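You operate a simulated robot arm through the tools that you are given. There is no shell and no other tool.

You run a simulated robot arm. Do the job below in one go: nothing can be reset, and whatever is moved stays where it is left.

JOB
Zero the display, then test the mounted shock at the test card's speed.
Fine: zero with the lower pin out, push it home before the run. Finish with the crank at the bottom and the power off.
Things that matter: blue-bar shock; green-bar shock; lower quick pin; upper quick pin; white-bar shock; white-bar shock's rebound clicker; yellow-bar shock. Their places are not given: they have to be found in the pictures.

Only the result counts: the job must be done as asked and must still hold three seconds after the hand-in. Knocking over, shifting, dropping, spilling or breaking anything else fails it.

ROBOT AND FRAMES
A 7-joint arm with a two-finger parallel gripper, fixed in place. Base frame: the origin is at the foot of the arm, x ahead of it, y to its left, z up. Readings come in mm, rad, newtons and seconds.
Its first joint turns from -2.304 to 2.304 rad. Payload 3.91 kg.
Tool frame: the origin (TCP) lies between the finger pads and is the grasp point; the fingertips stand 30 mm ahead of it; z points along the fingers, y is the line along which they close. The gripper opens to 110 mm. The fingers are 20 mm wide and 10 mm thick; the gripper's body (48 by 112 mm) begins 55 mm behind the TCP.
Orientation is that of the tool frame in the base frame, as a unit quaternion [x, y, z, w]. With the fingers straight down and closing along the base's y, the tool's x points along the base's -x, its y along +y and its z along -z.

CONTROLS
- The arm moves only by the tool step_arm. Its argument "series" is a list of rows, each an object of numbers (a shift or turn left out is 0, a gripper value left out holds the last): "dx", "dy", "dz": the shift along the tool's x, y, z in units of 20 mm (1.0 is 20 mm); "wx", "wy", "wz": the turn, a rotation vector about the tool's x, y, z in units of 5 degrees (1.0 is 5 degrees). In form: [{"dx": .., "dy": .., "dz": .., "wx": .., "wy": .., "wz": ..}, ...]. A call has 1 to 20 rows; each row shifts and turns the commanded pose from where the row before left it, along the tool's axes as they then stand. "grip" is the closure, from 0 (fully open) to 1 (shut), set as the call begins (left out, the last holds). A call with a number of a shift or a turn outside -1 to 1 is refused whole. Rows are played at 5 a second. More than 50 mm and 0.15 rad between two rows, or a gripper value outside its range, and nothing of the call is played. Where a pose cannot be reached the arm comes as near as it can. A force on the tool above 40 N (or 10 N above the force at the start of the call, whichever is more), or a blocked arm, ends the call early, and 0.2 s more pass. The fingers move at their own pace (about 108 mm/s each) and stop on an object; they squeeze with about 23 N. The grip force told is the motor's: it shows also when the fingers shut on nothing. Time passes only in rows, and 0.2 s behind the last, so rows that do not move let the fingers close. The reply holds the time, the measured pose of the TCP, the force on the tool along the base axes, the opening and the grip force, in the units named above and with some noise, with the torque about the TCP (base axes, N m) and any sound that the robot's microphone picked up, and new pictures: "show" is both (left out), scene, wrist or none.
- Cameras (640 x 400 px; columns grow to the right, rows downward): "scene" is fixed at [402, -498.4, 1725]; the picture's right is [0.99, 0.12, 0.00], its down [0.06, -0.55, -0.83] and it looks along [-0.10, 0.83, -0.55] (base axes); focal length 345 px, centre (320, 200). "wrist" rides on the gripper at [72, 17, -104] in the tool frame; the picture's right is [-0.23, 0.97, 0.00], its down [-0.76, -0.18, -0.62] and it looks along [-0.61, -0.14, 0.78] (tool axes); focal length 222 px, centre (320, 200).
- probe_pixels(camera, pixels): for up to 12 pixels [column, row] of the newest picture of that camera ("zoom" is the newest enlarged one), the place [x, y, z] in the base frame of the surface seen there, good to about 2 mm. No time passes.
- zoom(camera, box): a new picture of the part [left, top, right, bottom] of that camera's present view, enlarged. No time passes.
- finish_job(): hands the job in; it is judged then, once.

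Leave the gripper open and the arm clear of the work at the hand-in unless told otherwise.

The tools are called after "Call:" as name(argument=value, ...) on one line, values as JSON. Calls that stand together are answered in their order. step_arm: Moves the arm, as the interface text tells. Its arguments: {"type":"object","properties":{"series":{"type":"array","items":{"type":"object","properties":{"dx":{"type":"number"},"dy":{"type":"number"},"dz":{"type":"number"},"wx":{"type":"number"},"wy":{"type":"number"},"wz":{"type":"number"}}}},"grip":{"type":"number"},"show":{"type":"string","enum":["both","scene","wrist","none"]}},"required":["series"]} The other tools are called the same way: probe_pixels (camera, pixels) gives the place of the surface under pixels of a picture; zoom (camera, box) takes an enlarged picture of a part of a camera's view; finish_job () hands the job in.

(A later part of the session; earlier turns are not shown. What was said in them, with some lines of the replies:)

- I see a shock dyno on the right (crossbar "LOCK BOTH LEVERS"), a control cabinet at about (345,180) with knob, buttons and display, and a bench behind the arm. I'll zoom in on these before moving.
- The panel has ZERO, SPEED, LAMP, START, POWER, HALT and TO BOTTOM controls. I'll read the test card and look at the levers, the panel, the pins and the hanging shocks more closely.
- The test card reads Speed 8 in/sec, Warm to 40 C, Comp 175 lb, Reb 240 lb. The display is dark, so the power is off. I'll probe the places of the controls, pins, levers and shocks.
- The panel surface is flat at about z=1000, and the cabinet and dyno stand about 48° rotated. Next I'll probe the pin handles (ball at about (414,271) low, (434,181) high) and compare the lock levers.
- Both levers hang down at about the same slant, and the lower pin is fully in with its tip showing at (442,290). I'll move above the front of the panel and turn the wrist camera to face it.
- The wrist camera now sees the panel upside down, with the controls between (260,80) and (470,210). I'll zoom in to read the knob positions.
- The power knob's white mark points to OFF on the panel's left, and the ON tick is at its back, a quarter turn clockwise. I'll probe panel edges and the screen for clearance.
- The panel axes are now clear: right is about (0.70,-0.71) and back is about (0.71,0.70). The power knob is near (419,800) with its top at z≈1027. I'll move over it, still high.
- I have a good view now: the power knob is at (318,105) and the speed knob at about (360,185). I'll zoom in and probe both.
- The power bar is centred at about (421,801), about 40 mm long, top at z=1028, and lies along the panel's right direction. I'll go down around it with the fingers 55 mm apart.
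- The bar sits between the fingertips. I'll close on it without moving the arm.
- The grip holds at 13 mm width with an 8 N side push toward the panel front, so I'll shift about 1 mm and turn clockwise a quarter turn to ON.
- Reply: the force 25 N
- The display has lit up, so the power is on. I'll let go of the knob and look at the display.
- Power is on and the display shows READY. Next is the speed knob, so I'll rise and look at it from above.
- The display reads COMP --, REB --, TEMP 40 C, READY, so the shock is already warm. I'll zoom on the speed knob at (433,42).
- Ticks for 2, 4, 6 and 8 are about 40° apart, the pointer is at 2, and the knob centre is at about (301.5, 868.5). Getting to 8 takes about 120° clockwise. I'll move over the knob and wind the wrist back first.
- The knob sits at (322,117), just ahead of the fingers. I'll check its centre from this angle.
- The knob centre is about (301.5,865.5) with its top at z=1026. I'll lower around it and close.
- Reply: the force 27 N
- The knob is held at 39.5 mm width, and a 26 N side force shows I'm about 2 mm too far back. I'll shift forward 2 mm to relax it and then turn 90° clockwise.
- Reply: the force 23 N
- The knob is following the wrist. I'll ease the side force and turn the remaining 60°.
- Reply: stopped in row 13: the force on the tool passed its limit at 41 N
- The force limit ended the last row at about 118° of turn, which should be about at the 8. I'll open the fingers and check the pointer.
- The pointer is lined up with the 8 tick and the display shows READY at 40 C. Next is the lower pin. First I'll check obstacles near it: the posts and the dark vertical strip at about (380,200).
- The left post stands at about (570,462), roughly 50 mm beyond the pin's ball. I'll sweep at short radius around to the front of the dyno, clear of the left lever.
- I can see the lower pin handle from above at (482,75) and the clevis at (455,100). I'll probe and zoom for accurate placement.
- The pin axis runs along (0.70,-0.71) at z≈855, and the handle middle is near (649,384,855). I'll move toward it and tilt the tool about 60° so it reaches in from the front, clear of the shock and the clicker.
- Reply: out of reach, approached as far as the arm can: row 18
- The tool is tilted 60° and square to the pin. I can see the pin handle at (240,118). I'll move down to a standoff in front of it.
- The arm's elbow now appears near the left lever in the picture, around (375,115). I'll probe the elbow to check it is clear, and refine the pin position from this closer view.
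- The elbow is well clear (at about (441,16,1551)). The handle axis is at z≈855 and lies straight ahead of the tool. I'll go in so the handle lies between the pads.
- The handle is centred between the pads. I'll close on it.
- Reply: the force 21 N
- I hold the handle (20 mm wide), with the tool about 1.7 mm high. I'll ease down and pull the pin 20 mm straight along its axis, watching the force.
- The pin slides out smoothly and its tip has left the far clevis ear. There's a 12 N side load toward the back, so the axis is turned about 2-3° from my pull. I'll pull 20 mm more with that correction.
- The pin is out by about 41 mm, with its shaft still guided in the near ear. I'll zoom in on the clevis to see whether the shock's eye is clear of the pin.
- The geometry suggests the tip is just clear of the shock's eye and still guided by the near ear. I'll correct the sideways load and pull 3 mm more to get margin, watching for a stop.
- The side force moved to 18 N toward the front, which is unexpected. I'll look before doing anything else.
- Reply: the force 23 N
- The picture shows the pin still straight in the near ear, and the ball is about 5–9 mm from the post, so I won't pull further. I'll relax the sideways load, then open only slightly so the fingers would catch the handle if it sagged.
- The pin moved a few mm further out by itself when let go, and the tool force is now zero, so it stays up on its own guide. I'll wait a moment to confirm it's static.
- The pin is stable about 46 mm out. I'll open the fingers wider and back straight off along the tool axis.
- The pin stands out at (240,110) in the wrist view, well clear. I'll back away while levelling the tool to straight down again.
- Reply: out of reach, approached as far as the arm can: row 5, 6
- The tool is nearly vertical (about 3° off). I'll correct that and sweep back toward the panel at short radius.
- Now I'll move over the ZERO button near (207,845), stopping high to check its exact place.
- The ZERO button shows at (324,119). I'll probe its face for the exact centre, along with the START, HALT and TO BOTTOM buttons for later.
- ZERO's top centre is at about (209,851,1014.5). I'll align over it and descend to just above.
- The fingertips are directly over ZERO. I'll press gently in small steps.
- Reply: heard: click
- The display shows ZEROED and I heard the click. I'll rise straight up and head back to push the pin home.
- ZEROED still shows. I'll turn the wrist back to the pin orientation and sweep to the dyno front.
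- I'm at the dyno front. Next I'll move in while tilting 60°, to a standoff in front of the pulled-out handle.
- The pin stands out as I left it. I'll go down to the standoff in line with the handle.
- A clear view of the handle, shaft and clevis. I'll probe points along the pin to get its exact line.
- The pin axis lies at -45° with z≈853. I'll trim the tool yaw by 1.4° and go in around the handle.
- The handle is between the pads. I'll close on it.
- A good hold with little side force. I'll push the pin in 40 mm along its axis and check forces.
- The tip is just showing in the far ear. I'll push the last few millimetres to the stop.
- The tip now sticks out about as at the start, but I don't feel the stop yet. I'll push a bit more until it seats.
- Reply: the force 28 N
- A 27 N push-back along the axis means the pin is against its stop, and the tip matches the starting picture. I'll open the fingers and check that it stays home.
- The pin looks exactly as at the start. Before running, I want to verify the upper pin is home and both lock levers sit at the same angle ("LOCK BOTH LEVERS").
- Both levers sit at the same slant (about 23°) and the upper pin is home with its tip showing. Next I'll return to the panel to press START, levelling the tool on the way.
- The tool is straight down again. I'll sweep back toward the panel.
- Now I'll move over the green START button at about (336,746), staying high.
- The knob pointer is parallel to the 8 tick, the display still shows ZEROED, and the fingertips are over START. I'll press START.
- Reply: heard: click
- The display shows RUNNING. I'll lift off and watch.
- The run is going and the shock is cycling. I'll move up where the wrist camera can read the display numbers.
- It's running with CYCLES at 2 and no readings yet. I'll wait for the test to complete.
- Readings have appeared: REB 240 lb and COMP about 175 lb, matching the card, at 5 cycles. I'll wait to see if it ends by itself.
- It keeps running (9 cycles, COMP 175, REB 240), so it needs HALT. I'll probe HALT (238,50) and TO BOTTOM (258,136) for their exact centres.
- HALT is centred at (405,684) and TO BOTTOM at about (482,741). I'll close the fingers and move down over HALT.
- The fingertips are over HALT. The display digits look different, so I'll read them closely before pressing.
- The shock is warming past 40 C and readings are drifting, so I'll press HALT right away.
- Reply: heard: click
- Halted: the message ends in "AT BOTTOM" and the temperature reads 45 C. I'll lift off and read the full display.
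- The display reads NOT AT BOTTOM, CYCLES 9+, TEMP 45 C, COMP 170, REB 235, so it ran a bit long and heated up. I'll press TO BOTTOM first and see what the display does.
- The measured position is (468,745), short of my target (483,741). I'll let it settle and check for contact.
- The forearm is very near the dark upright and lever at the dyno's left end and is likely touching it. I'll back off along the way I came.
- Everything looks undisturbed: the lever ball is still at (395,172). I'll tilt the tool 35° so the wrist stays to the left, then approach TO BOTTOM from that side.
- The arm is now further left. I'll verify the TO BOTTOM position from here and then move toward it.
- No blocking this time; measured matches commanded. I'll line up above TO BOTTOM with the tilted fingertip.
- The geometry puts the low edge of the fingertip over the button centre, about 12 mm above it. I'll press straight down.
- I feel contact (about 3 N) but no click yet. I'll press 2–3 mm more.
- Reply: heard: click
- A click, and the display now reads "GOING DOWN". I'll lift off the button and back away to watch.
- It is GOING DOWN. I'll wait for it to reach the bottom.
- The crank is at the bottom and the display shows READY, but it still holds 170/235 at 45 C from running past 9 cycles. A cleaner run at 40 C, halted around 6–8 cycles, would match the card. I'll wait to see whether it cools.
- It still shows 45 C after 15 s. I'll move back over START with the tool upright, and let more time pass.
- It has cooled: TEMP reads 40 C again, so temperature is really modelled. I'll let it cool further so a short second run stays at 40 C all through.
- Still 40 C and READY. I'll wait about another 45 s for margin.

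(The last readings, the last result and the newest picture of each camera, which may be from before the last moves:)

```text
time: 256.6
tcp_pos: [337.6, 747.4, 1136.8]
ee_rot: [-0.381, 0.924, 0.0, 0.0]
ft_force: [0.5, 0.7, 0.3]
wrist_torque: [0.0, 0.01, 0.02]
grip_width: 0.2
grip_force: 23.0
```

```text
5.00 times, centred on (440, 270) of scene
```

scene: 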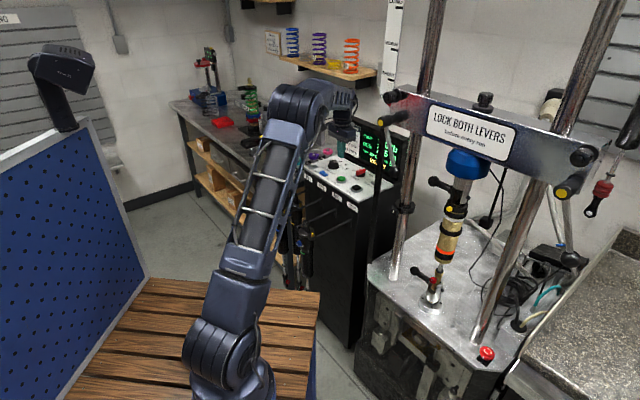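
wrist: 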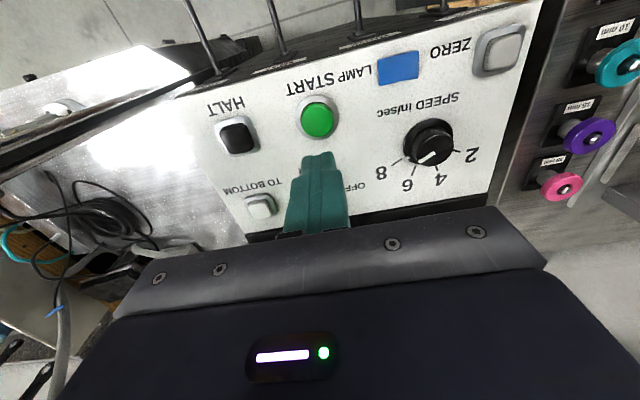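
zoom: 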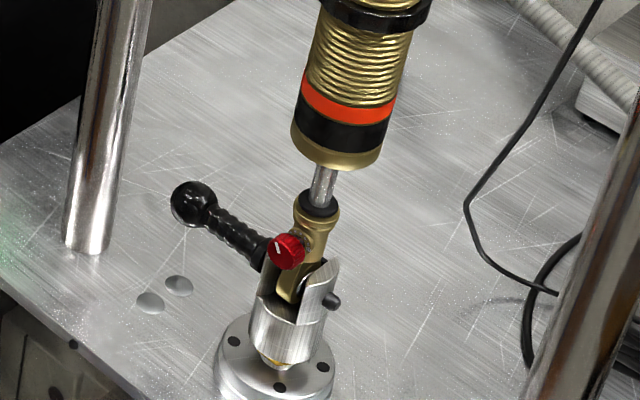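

TEMP still shows 40 C, READY, pin home, speed 8. I'll do the second run: press START now.

Call:
step_arm(series=[{"dz": 0.85}, {"dz": 0.85}, {"dz": 0.85}, {"dz": 0.85}, {"dz": 0.85}, {"dz": 0.25}, {"dz": 0.12}, {"dz": 0.08}, {"dz": 0.08}], show="none")

Call:
zoom(camera="scene", box=[340, 110, 420, 180])

```text
time: 258.6
tcp_pos: [335.8, 746.4, 1041.0]
ee_rot: [-0.382, 0.924, 0.001, 0.0]
ft_force: [0.1, 0.7, 2.2]
wrist_torque: [0.0, 0.02, 0.01]
grip_width: 0.0
grip_force: 22.9
heard: click
```

```text
5.71 times, centred on (380, 145) of scene
```

zoom: 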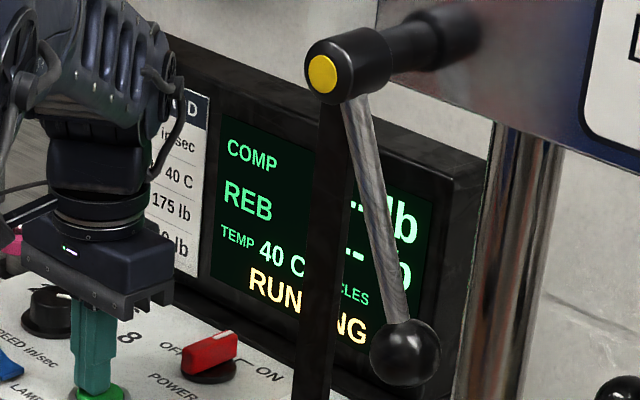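

It's RUNNING again with readings cleared and TEMP 40 C. I'll lift and move across to sit above HALT.

Call:
step_arm(series=[{"dz": -1}, {"dz": -0.3, "dx": -0.05, "dy": -0.926}, {"dx": -0.05, "dy": -0.926}, {"dx": -0.05, "dy": -0.926}, {"dx": -0.05, "dy": -0.926}, {"dx": -0.05, "dy": -0.926}, {}, {}, {}, {}], show="scene")

Call:
zoom(camera="scene", box=[340, 120, 420, 190])

```text
time: 260.8
tcp_pos: [405.4, 684.7, 1067.2]
ee_rot: [-0.381, 0.924, 0.0, 0.0]
ft_force: [-0.7, -0.6, 0.0]
wrist_torque: [0.05, -0.01, -0.02]
grip_width: 0.0
grip_force: 22.8
```

scene: 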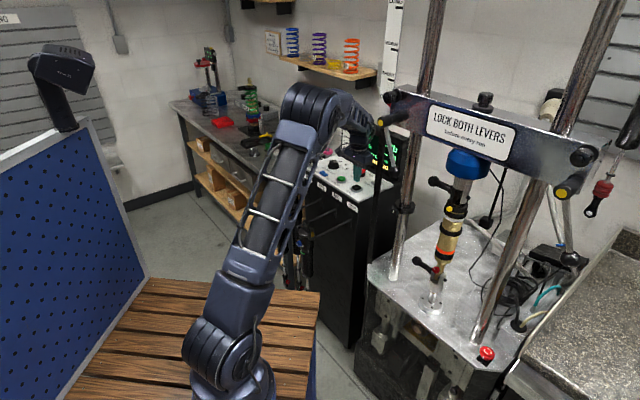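

```text
5.71 times, centred on (380, 155) of scene
```

zoom: 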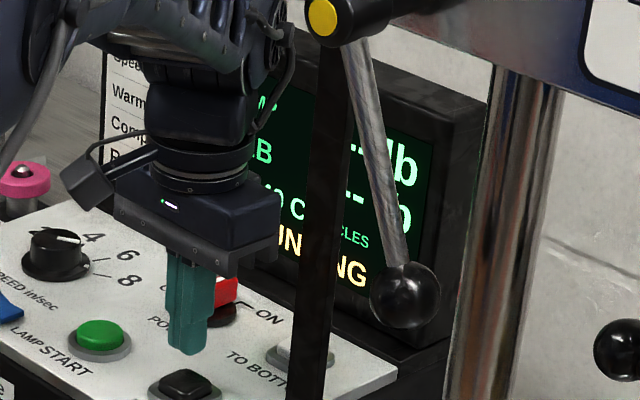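

I'm over HALT at 2.5 s into the run, with no readings yet. I'll wait about 2 s more.

Call:
step_arm(series=[{}, {}, {}, {}, {}, {}, {}, {}], show="none")

Call:
zoom(camera="scene", box=[360, 130, 410, 175])

```text
time: 262.6
tcp_pos: [406.2, 684.8, 1068.1]
ee_rot: [-0.382, 0.924, -0.001, 0.0]
ft_force: [0.2, 0.0, 0.1]
wrist_torque: [0.02, -0.03, -0.02]
grip_width: 0.0
grip_force: 23.2
```

```text
8.89 times, centred on (385, 152) of scene
```

zoom: 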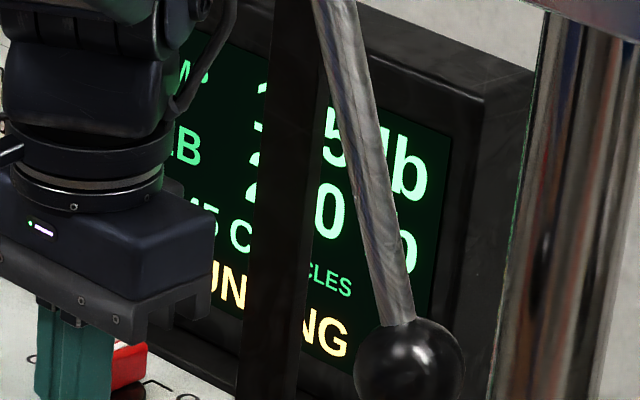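

COMP reads ..5 and REB ..0 (175/240). I'll press HALT now.

Call:
step_arm(series=[{"dz": 0.9}, {"dz": 0.25}, {"dz": 0.12}, {"dz": 0.08}], show="none")

Call:
zoom(camera="scene", box=[360, 130, 410, 175])

```text
time: 263.6
tcp_pos: [404.9, 684.3, 1040.4]
ee_rot: [-0.381, 0.924, -0.001, 0.001]
ft_force: [1.7, -1.0, 2.9]
wrist_torque: [-0.03, -0.05, -0.01]
grip_width: 0.0
grip_force: 22.7
heard: click
```

```text
8.89 times, centred on (385, 152) of scene
```

zoom: 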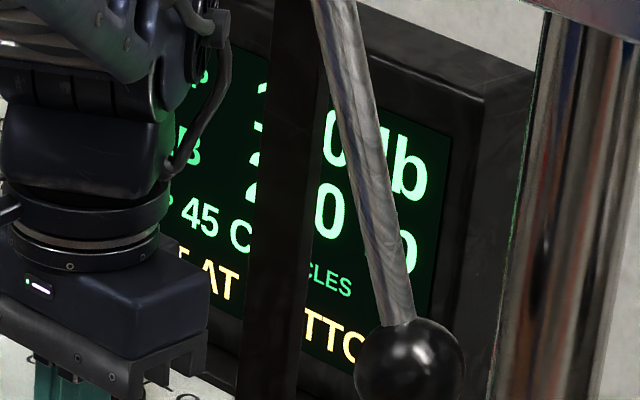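

Halted at about 6 cycles with readings captured. I'll lift away, open the fingers and read the display.

Call:
step_arm(series=[{"dz": -1}, {"dz": -1}, {"dz": -1}, {"dx": -0.565, "dy": 0.65, "dz": -0.82}, {"dx": -0.565, "dy": 0.65, "dz": -0.82}, {"dx": -0.565, "dy": 0.65, "dz": -0.82}, {"dx": -0.565, "dy": 0.65, "dz": -0.82}, {"dx": -0.565, "dy": 0.65, "dz": -0.82}], grip=0, show="both")

Call:
zoom(camera="wrist", box=[220, 130, 420, 250])

Call:
zoom(camera="scene", box=[340, 110, 420, 180])

```text
time: 265.4
tcp_pos: [401.5, 770.1, 1181.9]
ee_rot: [-0.382, 0.924, 0.0, 0.0]
ft_force: [-0.5, -0.6, 1.2]
wrist_torque: [0.03, -0.02, 0.02]
grip_width: 110.1
grip_force: 0.0
```

scene: 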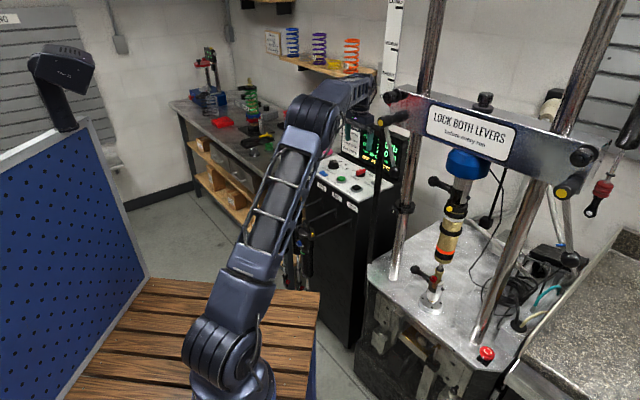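
wrist: 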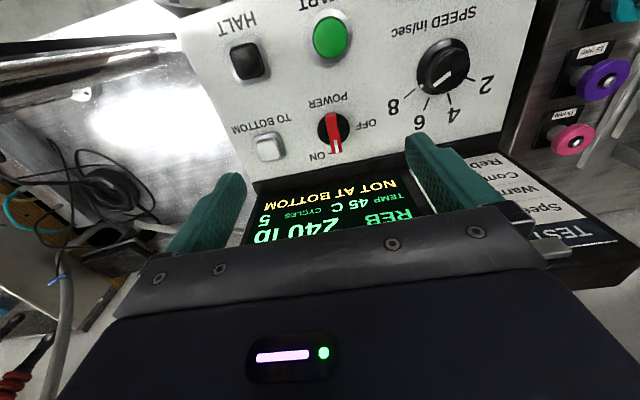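

```text
3.20 times, centred on (320, 190) of wrist
```

zoom: 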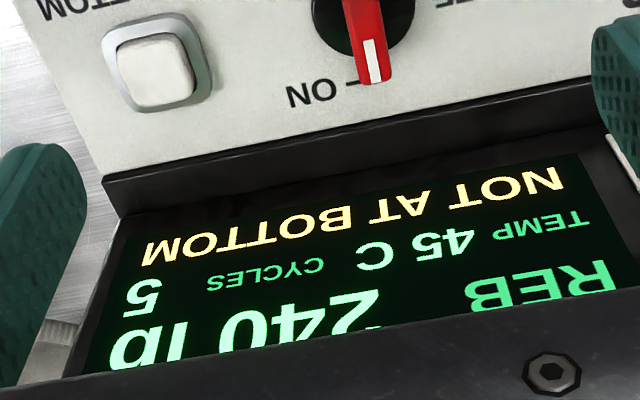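

```text
5.71 times, centred on (380, 145) of scene
```

zoom: 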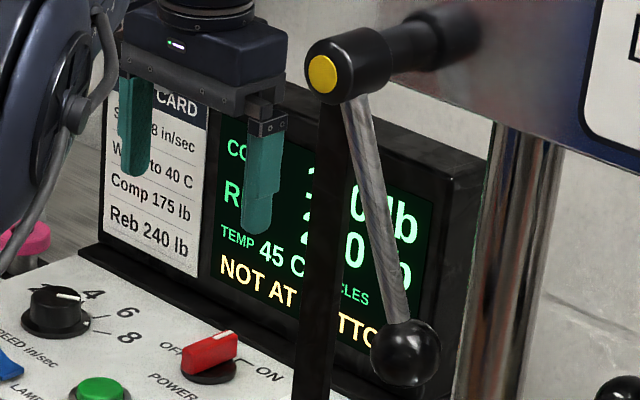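

CYCLES 5, REB 240, COMP 170, just above 40 C: a proper short run. Next is TO BOTTOM with the same tilted approach as before.

Call:
step_arm(series=[{"wx": 1}, {"wx": 1}, {"wx": 1}, {"wx": 1}, {"wx": 1}, {"wx": 1}, {"wx": 1}, {"dx": -0.242, "dy": 0.055, "dz": 0.854}, {"dx": -0.242, "dy": 0.055, "dz": 0.854}, {"dx": -0.242, "dy": 0.055, "dz": 0.854}, {"dx": -0.242, "dy": 0.055, "dz": 0.854}, {"dx": -0.242, "dy": 0.055, "dz": 0.854}, {"dx": -0.242, "dy": 0.055, "dz": 0.854}, {"dx": -0.242, "dy": 0.055, "dz": 0.854}, {}], grip=1, show="both")

Call:
zoom(camera="scene", box=[300, 70, 440, 190])

```text
time: 268.6
tcp_pos: [467.2, 749.0, 1080.2]
ee_rot: [-0.364, 0.881, -0.278, 0.115]
ft_force: [-0.1, -0.1, -0.9]
wrist_torque: [0.02, -0.01, 0.0]
grip_width: 0.0
grip_force: 23.4
```

scene: 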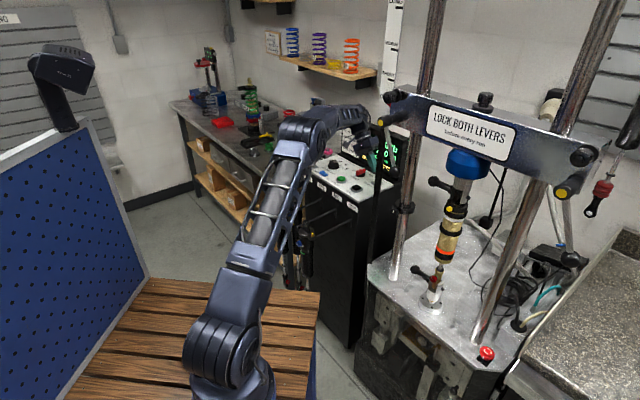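
wrist: 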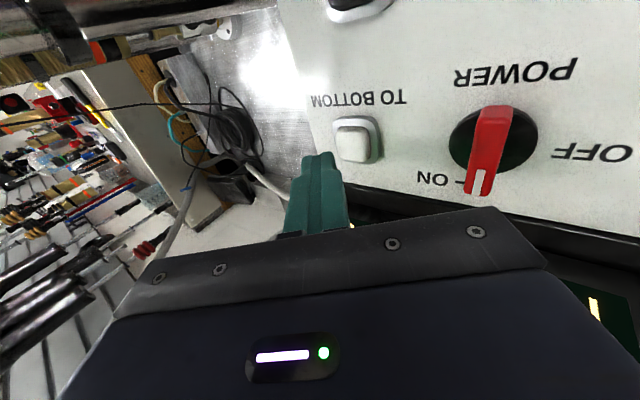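

```text
3.33 times, centred on (370, 130) of scene
```

zoom: 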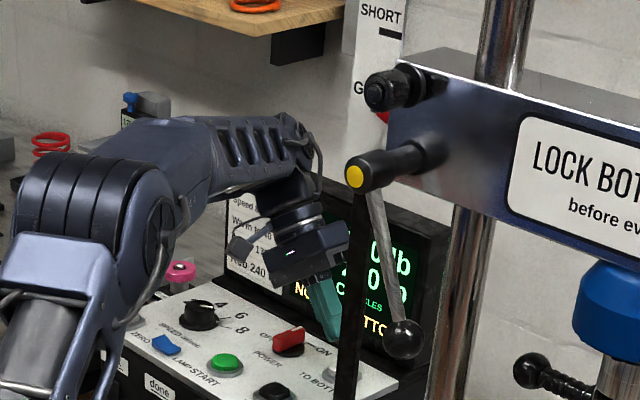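

The posture is the same as last time, with no contact. I'll line up and press TO BOTTOM.

Call:
step_arm(series=[{"dx": -0.22, "dy": 0.19, "dz": 0.55}, {"dx": -0.22, "dy": 0.19, "dz": 0.55}, {"dy": 0.144, "dz": 0.205}, {"dy": 0.115, "dz": 0.164}, {"dy": 0.057, "dz": 0.082}, {"dy": 0.057, "dz": 0.082}, {"dy": 0.057, "dz": 0.082}, {"dy": 0.05, "dz": 0.07}, {"dy": 0.04, "dz": 0.06}, {}], show="none")

Call:
zoom(camera="scene", box=[350, 120, 410, 200])

```text
time: 270.8
tcp_pos: [479.0, 752.2, 1040.6]
ee_rot: [-0.364, 0.882, -0.277, 0.115]
ft_force: [0.0, 2.8, 3.6]
wrist_torque: [0.05, -0.01, 0.03]
grip_width: 0.0
grip_force: 23.0
heard: click
```

```text
5.00 times, centred on (380, 160) of scene
```

zoom: 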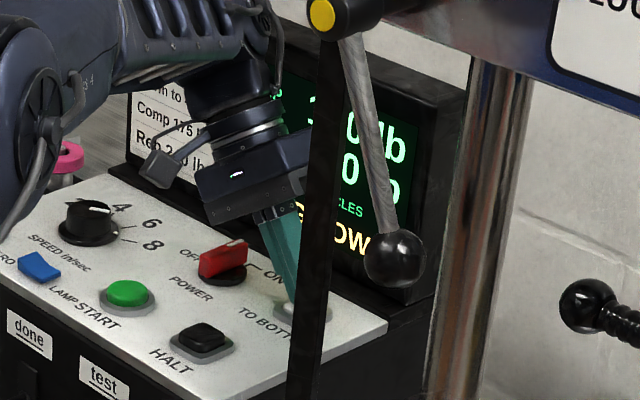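

Clicked; it is GOING DOWN. I'll lift off and move back left while it travels.

Call:
step_arm(series=[{"dy": -0.144, "dz": -0.205}, {"dy": -0.4, "dz": -0.6}, {"dx": 0.3, "dy": -0.4, "dz": -0.9}, {"dx": 0.3, "dz": -0.9}, {"dx": 0.3, "dz": -0.9}, {"dx": 0.3, "dz": -0.9}, {"dx": 0.3, "dz": -0.9}, {"dz": -0.9}, {"dz": -0.9}, {"wx": -1}, {"wx": -1}, {"wx": -1}, {"wx": -1}, {"wx": -1}, {"wx": -1}, {"wx": -1}], grip=0.5, show="both")

Call:
zoom(camera="scene", box=[340, 110, 420, 180])

Call:
zoom(camera="scene", box=[400, 230, 480, 310])

```text
time: 274.2
tcp_pos: [410.8, 777.2, 1165.9]
ee_rot: [-0.382, 0.924, 0.0, -0.001]
ft_force: [-0.4, 0.1, 0.6]
wrist_torque: [-0.03, 0.01, 0.03]
grip_width: 55.0
grip_force: 0.1
```

scene: 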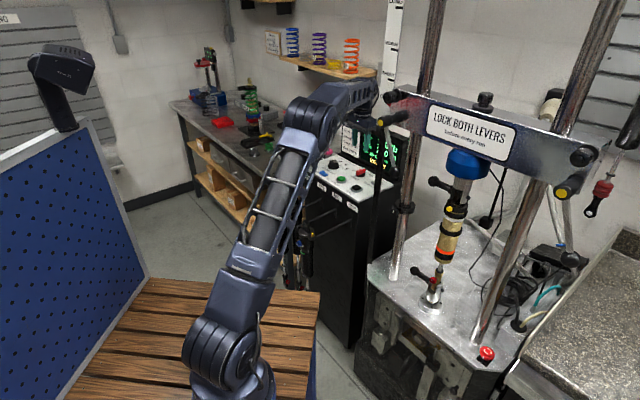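
wrist: 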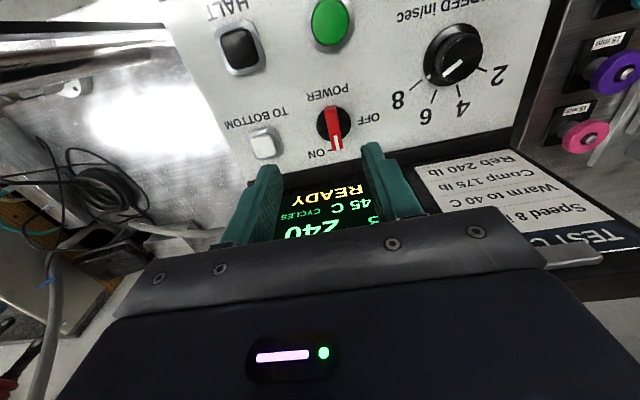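

```text
5.71 times, centred on (380, 145) of scene
```

zoom: 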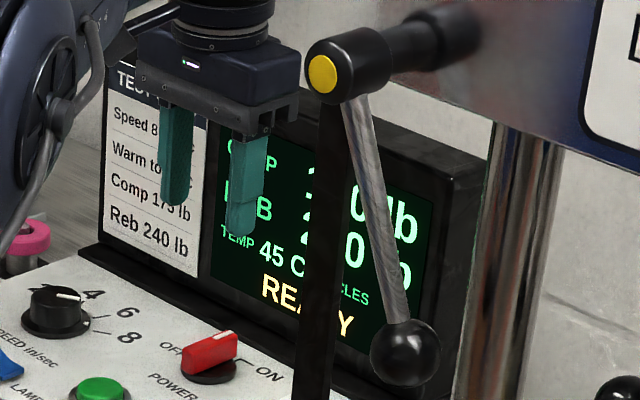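

```text
5.00 times, centred on (440, 270) of scene
```

zoom: 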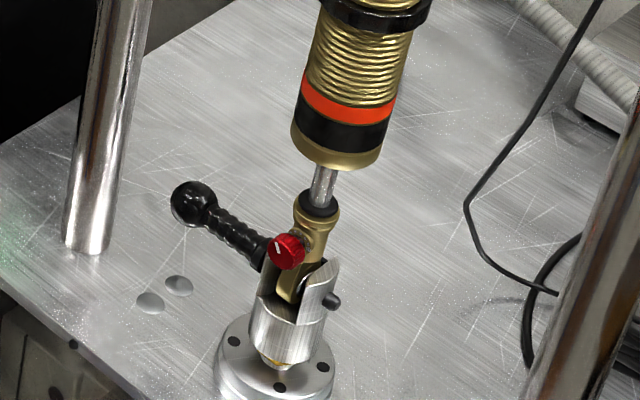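

READY with the crank at the bottom. Now the power: I'll go down over the red bar, which points to ON, with the fingers on either side.

Call:
step_arm(series=[{"dx": -0.6, "dy": 0.2425}, {"dx": -0.6, "dy": 0.2425}, {"dz": 0.88}, {"dz": 0.88}, {"dz": 0.88}, {"dz": 0.88}, {"dz": 0.88}, {"dz": 0.88}, {"dz": 0.88}], show="both")

Call:
zoom(camera="wrist", box=[220, 90, 440, 240])

```text
time: 276.2
tcp_pos: [420.6, 801.0, 1042.2]
ee_rot: [-0.382, 0.924, 0.0, 0.001]
ft_force: [-0.3, 0.2, 0.4]
wrist_torque: [0.04, 0.0, -0.01]
grip_width: 54.8
grip_force: 0.0
```

scene: 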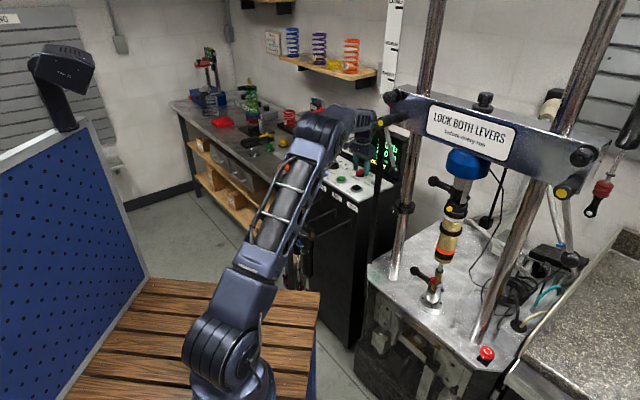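
wrist: 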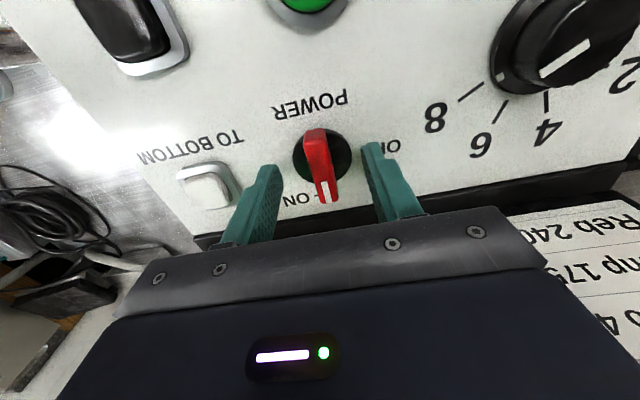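

```text
2.67 times, centred on (330, 165) of wrist
```

zoom: 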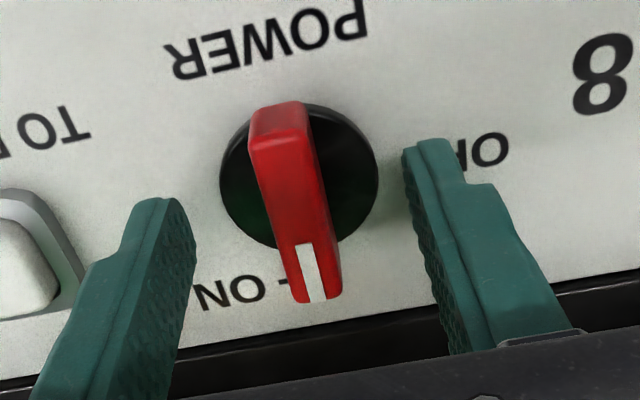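

The bar is between the fingers. I'll close on it.

Call:
step_arm(series=[{}, {}, {}, {}], grip=1, show="wrist")

```text
time: 277.2
tcp_pos: [419.8, 801.6, 1041.4]
ee_rot: [-0.382, 0.924, 0.001, 0.0]
ft_force: [-8.0, 15.9, -2.3]
wrist_torque: [0.91, -0.45, 0.25]
grip_width: 13.4
grip_force: 45.3
```

wrist: 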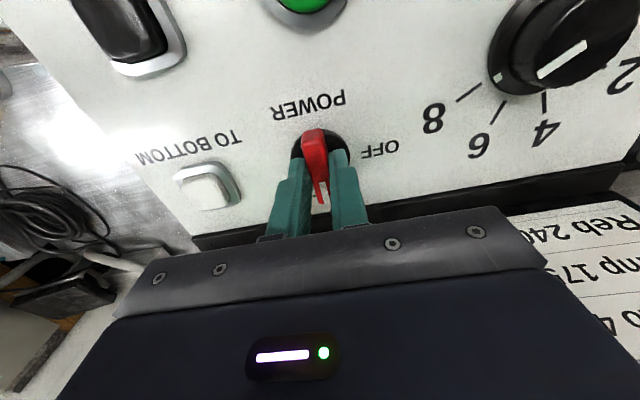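

Held at 13 mm with a 17 N side force. I'll shift 1.4 mm to relax it and turn counter-clockwise toward OFF.

Call:
step_arm(series=[{"dy": 0.07}, {"wz": -1}, {"wz": -1}, {"wz": -1}, {"wz": -1}, {"wz": -1}, {"wz": -1}, {"wz": -1}, {"wz": -1}, {"wz": -1}], show="wrist")

```text
time: 279.4
tcp_pos: [419.9, 801.7, 1042.2]
ee_rot: [-0.706, 0.708, 0.0, -0.001]
ft_force: [-2.7, 1.3, -34.8]
wrist_torque: [-0.29, 0.05, 0.02]
grip_width: 13.7
grip_force: 44.9
```

wrist: 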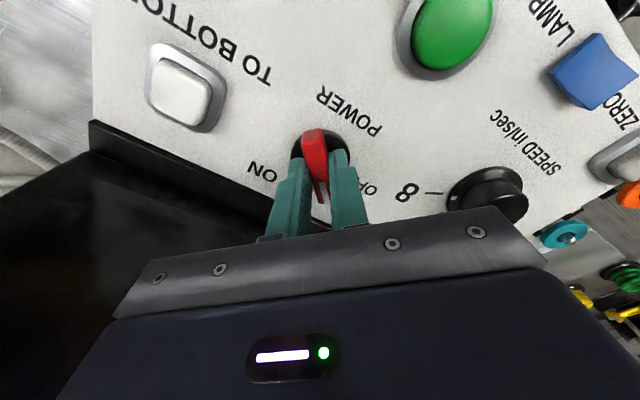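

The display has gone dark. A 35 N downward pull shows I'm slightly high, so I'll ease down 2 mm and finish the turn.

Call:
step_arm(series=[{"dz": 0.08}, {"dz": 0.05}], show="none")

Call:
step_arm(series=[{"wz": -1}, {"wz": -1}, {"wz": -1}, {"wz": -1}, {"wz": -1}, {"wz": -1}, {"wz": -1}, {"wz": -1}], show="both")

```text
time: 280.0
tcp_pos: [418.6, 802.1, 1041.9]
ee_rot: [-0.706, 0.708, 0.001, 0.001]
ft_force: [-5.4, -9.6, -12.9]
wrist_torque: [-1.52, 0.19, 0.02]
grip_width: 13.7
grip_force: 44.6
```

```text
time: 281.8
tcp_pos: [421.2, 802.4, 1041.1]
ee_rot: [0.906, -0.424, 0.0, -0.001]
ft_force: [10.9, 5.0, 2.3]
wrist_torque: [0.11, 0.02, 0.03]
grip_width: 13.6
grip_force: 45.1
```

scene: 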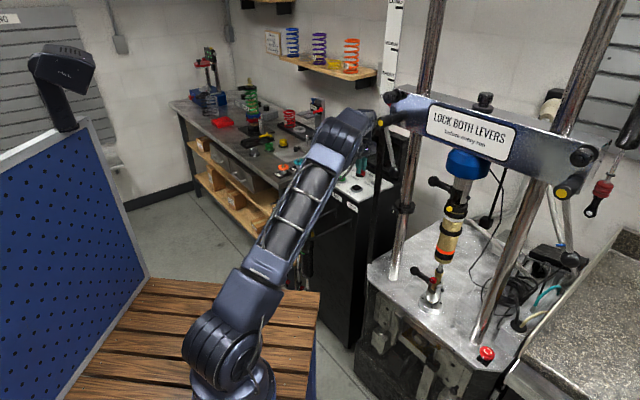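
wrist: 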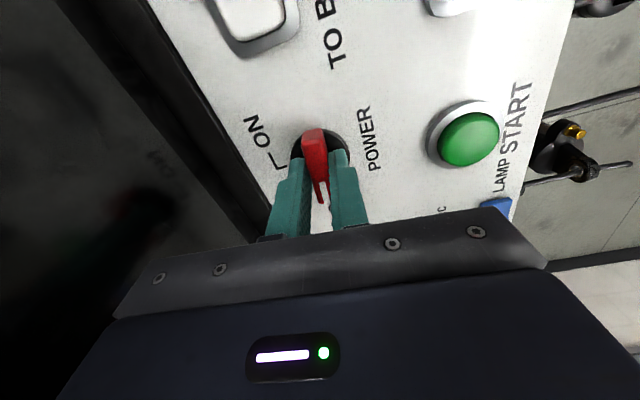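

The knob is almost at OFF (about 4° to go). I'll turn the last bit and release.

Call:
step_arm(series=[{"wz": -0.9}, {}], show="none")

Call:
step_arm(series=[{}, {}, {}], grip=0.5, show="both")

Call:
zoom(camera="wrist", box=[200, 60, 480, 240])

```text
time: 282.4
tcp_pos: [420.7, 802.2, 1041.7]
ee_rot: [0.922, -0.387, 0.001, -0.001]
ft_force: [14.1, 7.0, 9.4]
wrist_torque: [-0.07, -0.32, 0.03]
grip_width: 13.6
grip_force: 45.4
```

```text
time: 283.2
tcp_pos: [419.3, 802.0, 1041.2]
ee_rot: [0.922, -0.387, 0.001, 0.0]
ft_force: [-0.1, -0.3, -0.4]
wrist_torque: [-0.01, 0.02, -0.01]
grip_width: 55.1
grip_force: 0.1
```

scene: 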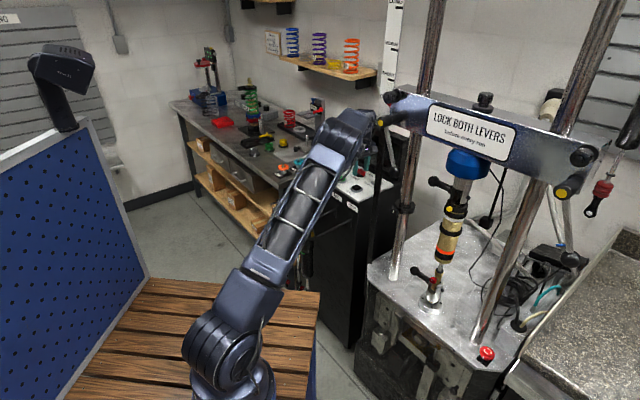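
wrist: 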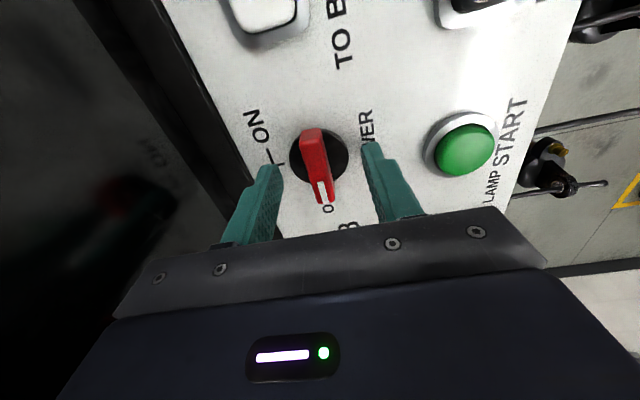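

```text
2.22 times, centred on (340, 150) of wrist
```

zoom: 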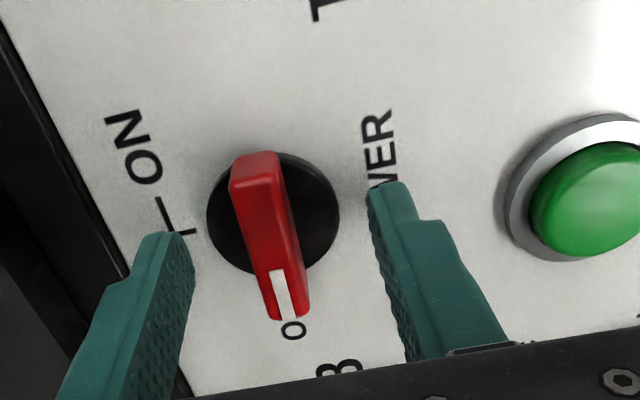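

The knob points at OFF and the display is dark, as at the start. I'll rise straight up and retreat away from the panel.

Call:
step_arm(series=[{"dz": -1}, {"dz": -1}, {"dz": -1}, {"dz": -1}, {"dz": -1}, {"dz": -1}, {"dz": -1}, {"dz": -1}], show="both")

Call:
zoom(camera="scene", box=[310, 110, 420, 200])

Call:
zoom(camera="wrist", box=[240, 40, 460, 220])

```text
time: 285.0
tcp_pos: [420.3, 801.9, 1201.9]
ee_rot: [0.922, -0.387, 0.0, 0.0]
ft_force: [0.9, -0.3, -0.7]
wrist_torque: [0.0, 0.02, -0.01]
grip_width: 54.8
grip_force: 0.0
```

scene: 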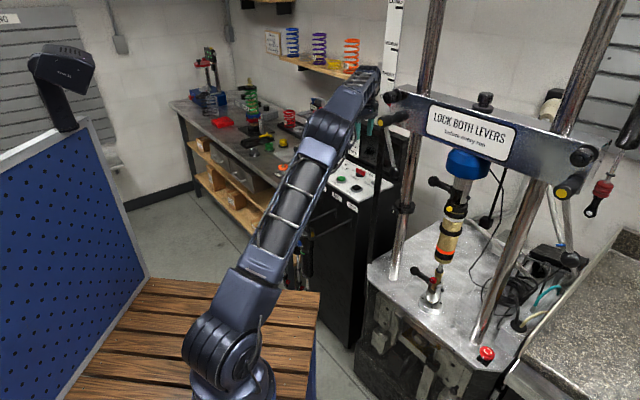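
wrist: 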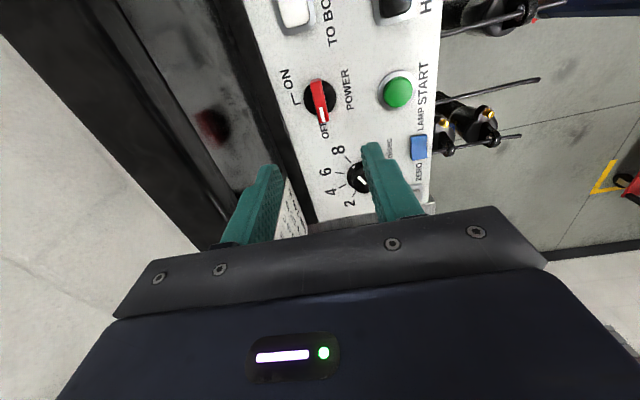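

```text
4.44 times, centred on (365, 155) of scene
```

zoom: 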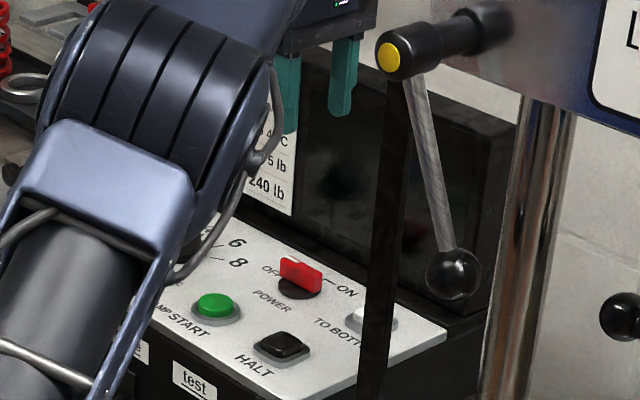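

```text
2.22 times, centred on (350, 130) of wrist
```

zoom: 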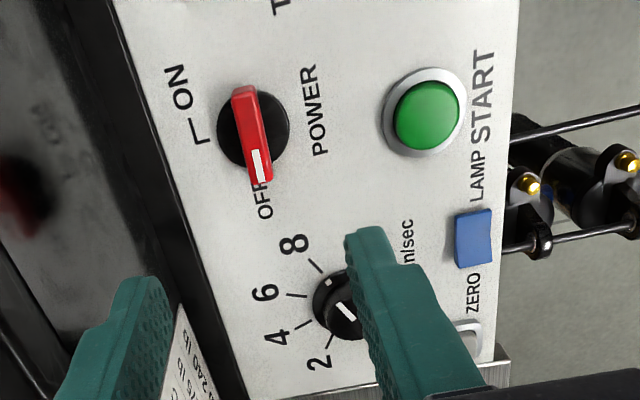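

Power is OFF and the display is dark. I'll retreat toward the start place and open the gripper.

Call:
step_arm(series=[{"dx": 0.058, "dy": 0.845, "dz": -0.325}, {"dx": 0.058, "dy": 0.845, "dz": -0.325}, {"dx": 0.058, "dy": 0.845, "dz": -0.325}, {"dx": 0.058, "dy": 0.845, "dz": -0.325}, {"dx": 0.058, "dy": 0.845, "dz": -0.325}, {"dx": 0.058, "dy": 0.845, "dz": -0.325}, {"dx": 0.058, "dy": 0.845, "dz": -0.325}, {"dx": 0.058, "dy": 0.845, "dz": -0.325}, {"dx": 0.058, "dy": 0.845, "dz": -0.325}, {"dx": 0.058, "dy": 0.845, "dz": -0.325}, {"dx": 0.058, "dy": 0.845, "dz": -0.325}, {"dx": 0.058, "dy": 0.845, "dz": -0.325}], show="none")

Call:
step_arm(series=[{"wz": 1}, {"wz": 1}, {"wz": 1}, {"wz": 1}, {"wz": 1}, {"wz": 1}, {"wz": 1}, {"wz": 1}, {"wz": 1}, {"wz": 1}, {"wz": 1}, {"wz": 1}, {"wz": 1}, {"wz": 1}, {"wz": 1}, {"wz": 1}, {"wz": 1}, {"wz": 1}], grip=0, show="both")

Call:
zoom(camera="scene", box=[290, 100, 410, 220])

Call:
zoom(camera="scene", box=[400, 160, 500, 310])

Call:
zoom(camera="scene", box=[260, 170, 360, 290])

```text
time: 287.6
tcp_pos: [284.1, 648.7, 1278.2]
ee_rot: [0.922, -0.387, 0.001, 0.0]
ft_force: [0.4, -1.0, -0.5]
wrist_torque: [-0.03, -0.01, -0.01]
grip_width: 55.2
grip_force: 0.0
```

```text
time: 291.4
tcp_pos: [285.3, 648.6, 1278.6]
ee_rot: [-0.377, 0.926, 0.0, 0.0]
ft_force: [0.4, 0.6, 0.1]
wrist_torque: [0.01, -0.01, -0.03]
grip_width: 109.7
grip_force: 0.0
```

scene: 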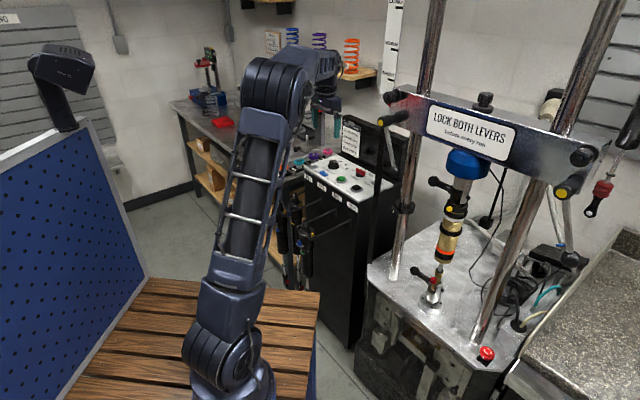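
wrist: 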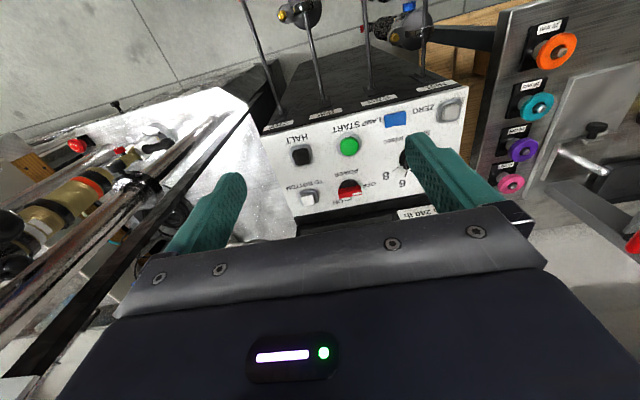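

```text
3.33 times, centred on (350, 160) of scene
```

zoom: 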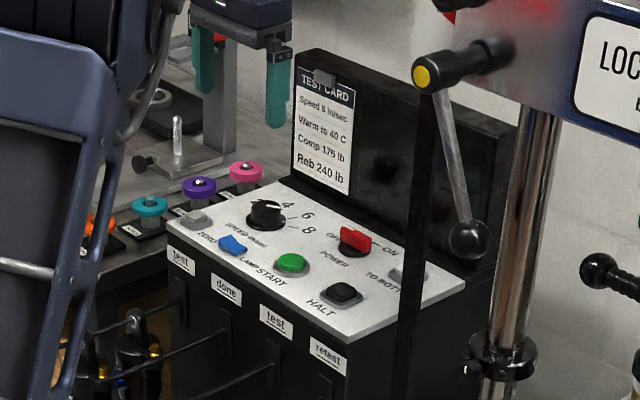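

```text
2.67 times, centred on (450, 235) of scene
```

zoom: 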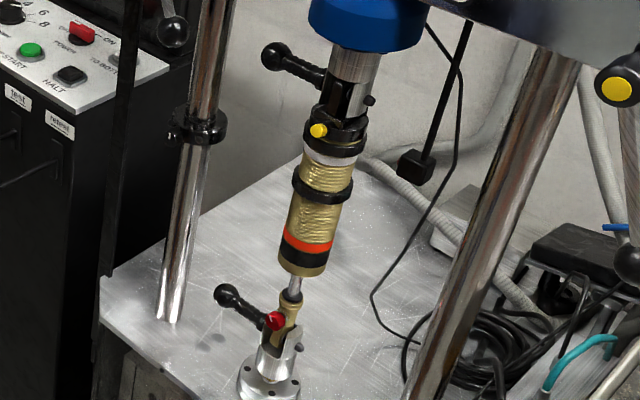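

```text
3.33 times, centred on (310, 230) of scene
```

zoom: 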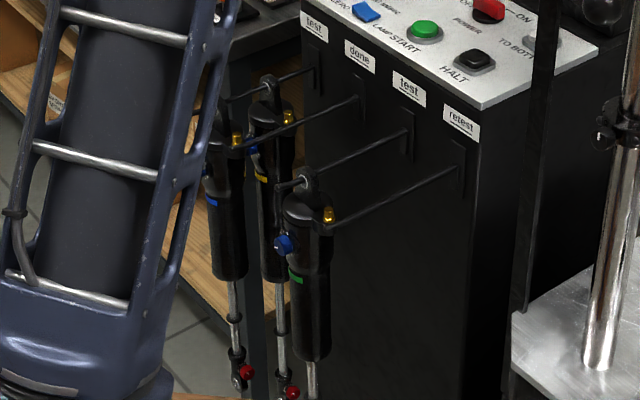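

Everything matches: power OFF, display dark, crank at the bottom, both pins home, the hanging shocks and levers undisturbed, gripper open and arm clear. I'm handing the job in.

Call:
finish_job()

```text
The job is handed in.
```

I zeroed the display with the lower pin out and pushed the pin fully home. I then ran the mounted shock at 8 in/sec, the speed on the test card. I handed the job in with the crank at the bottom and the power off; the verdict hasn't come back.

- **First run:** it went past 9 cycles before I pressed HALT. The display showed COMP 175 lb and REB 240 lb at 40 C, matching the card. It then warmed to 45 C and the readings dropped to 170 and 235 lb.
- **Second run:** I waited about two minutes until the display read 40 C again, then ran 5 cycles. It warmed faster than I expected, so the final display read COMP 170 lb and REB 240 lb at 45 C. I did not repeat it a third time.
- **Possible contact:** on my first move toward TO BOTTOM, the arm stopped about 15 mm short of where I sent it. The forearm was probably touching the dark upright at the dyno's left end. I backed off and used a tilted approach instead. The left lever's position hadn't changed, and nothing nearby looked shifted.

At hand-in, both pins were home and both levers looked unchanged. The blue-, green- and yellow-bar shocks were still on their hooks. I did not touch the white-bar shock's rebound clicker. The gripper was open and the arm clear.
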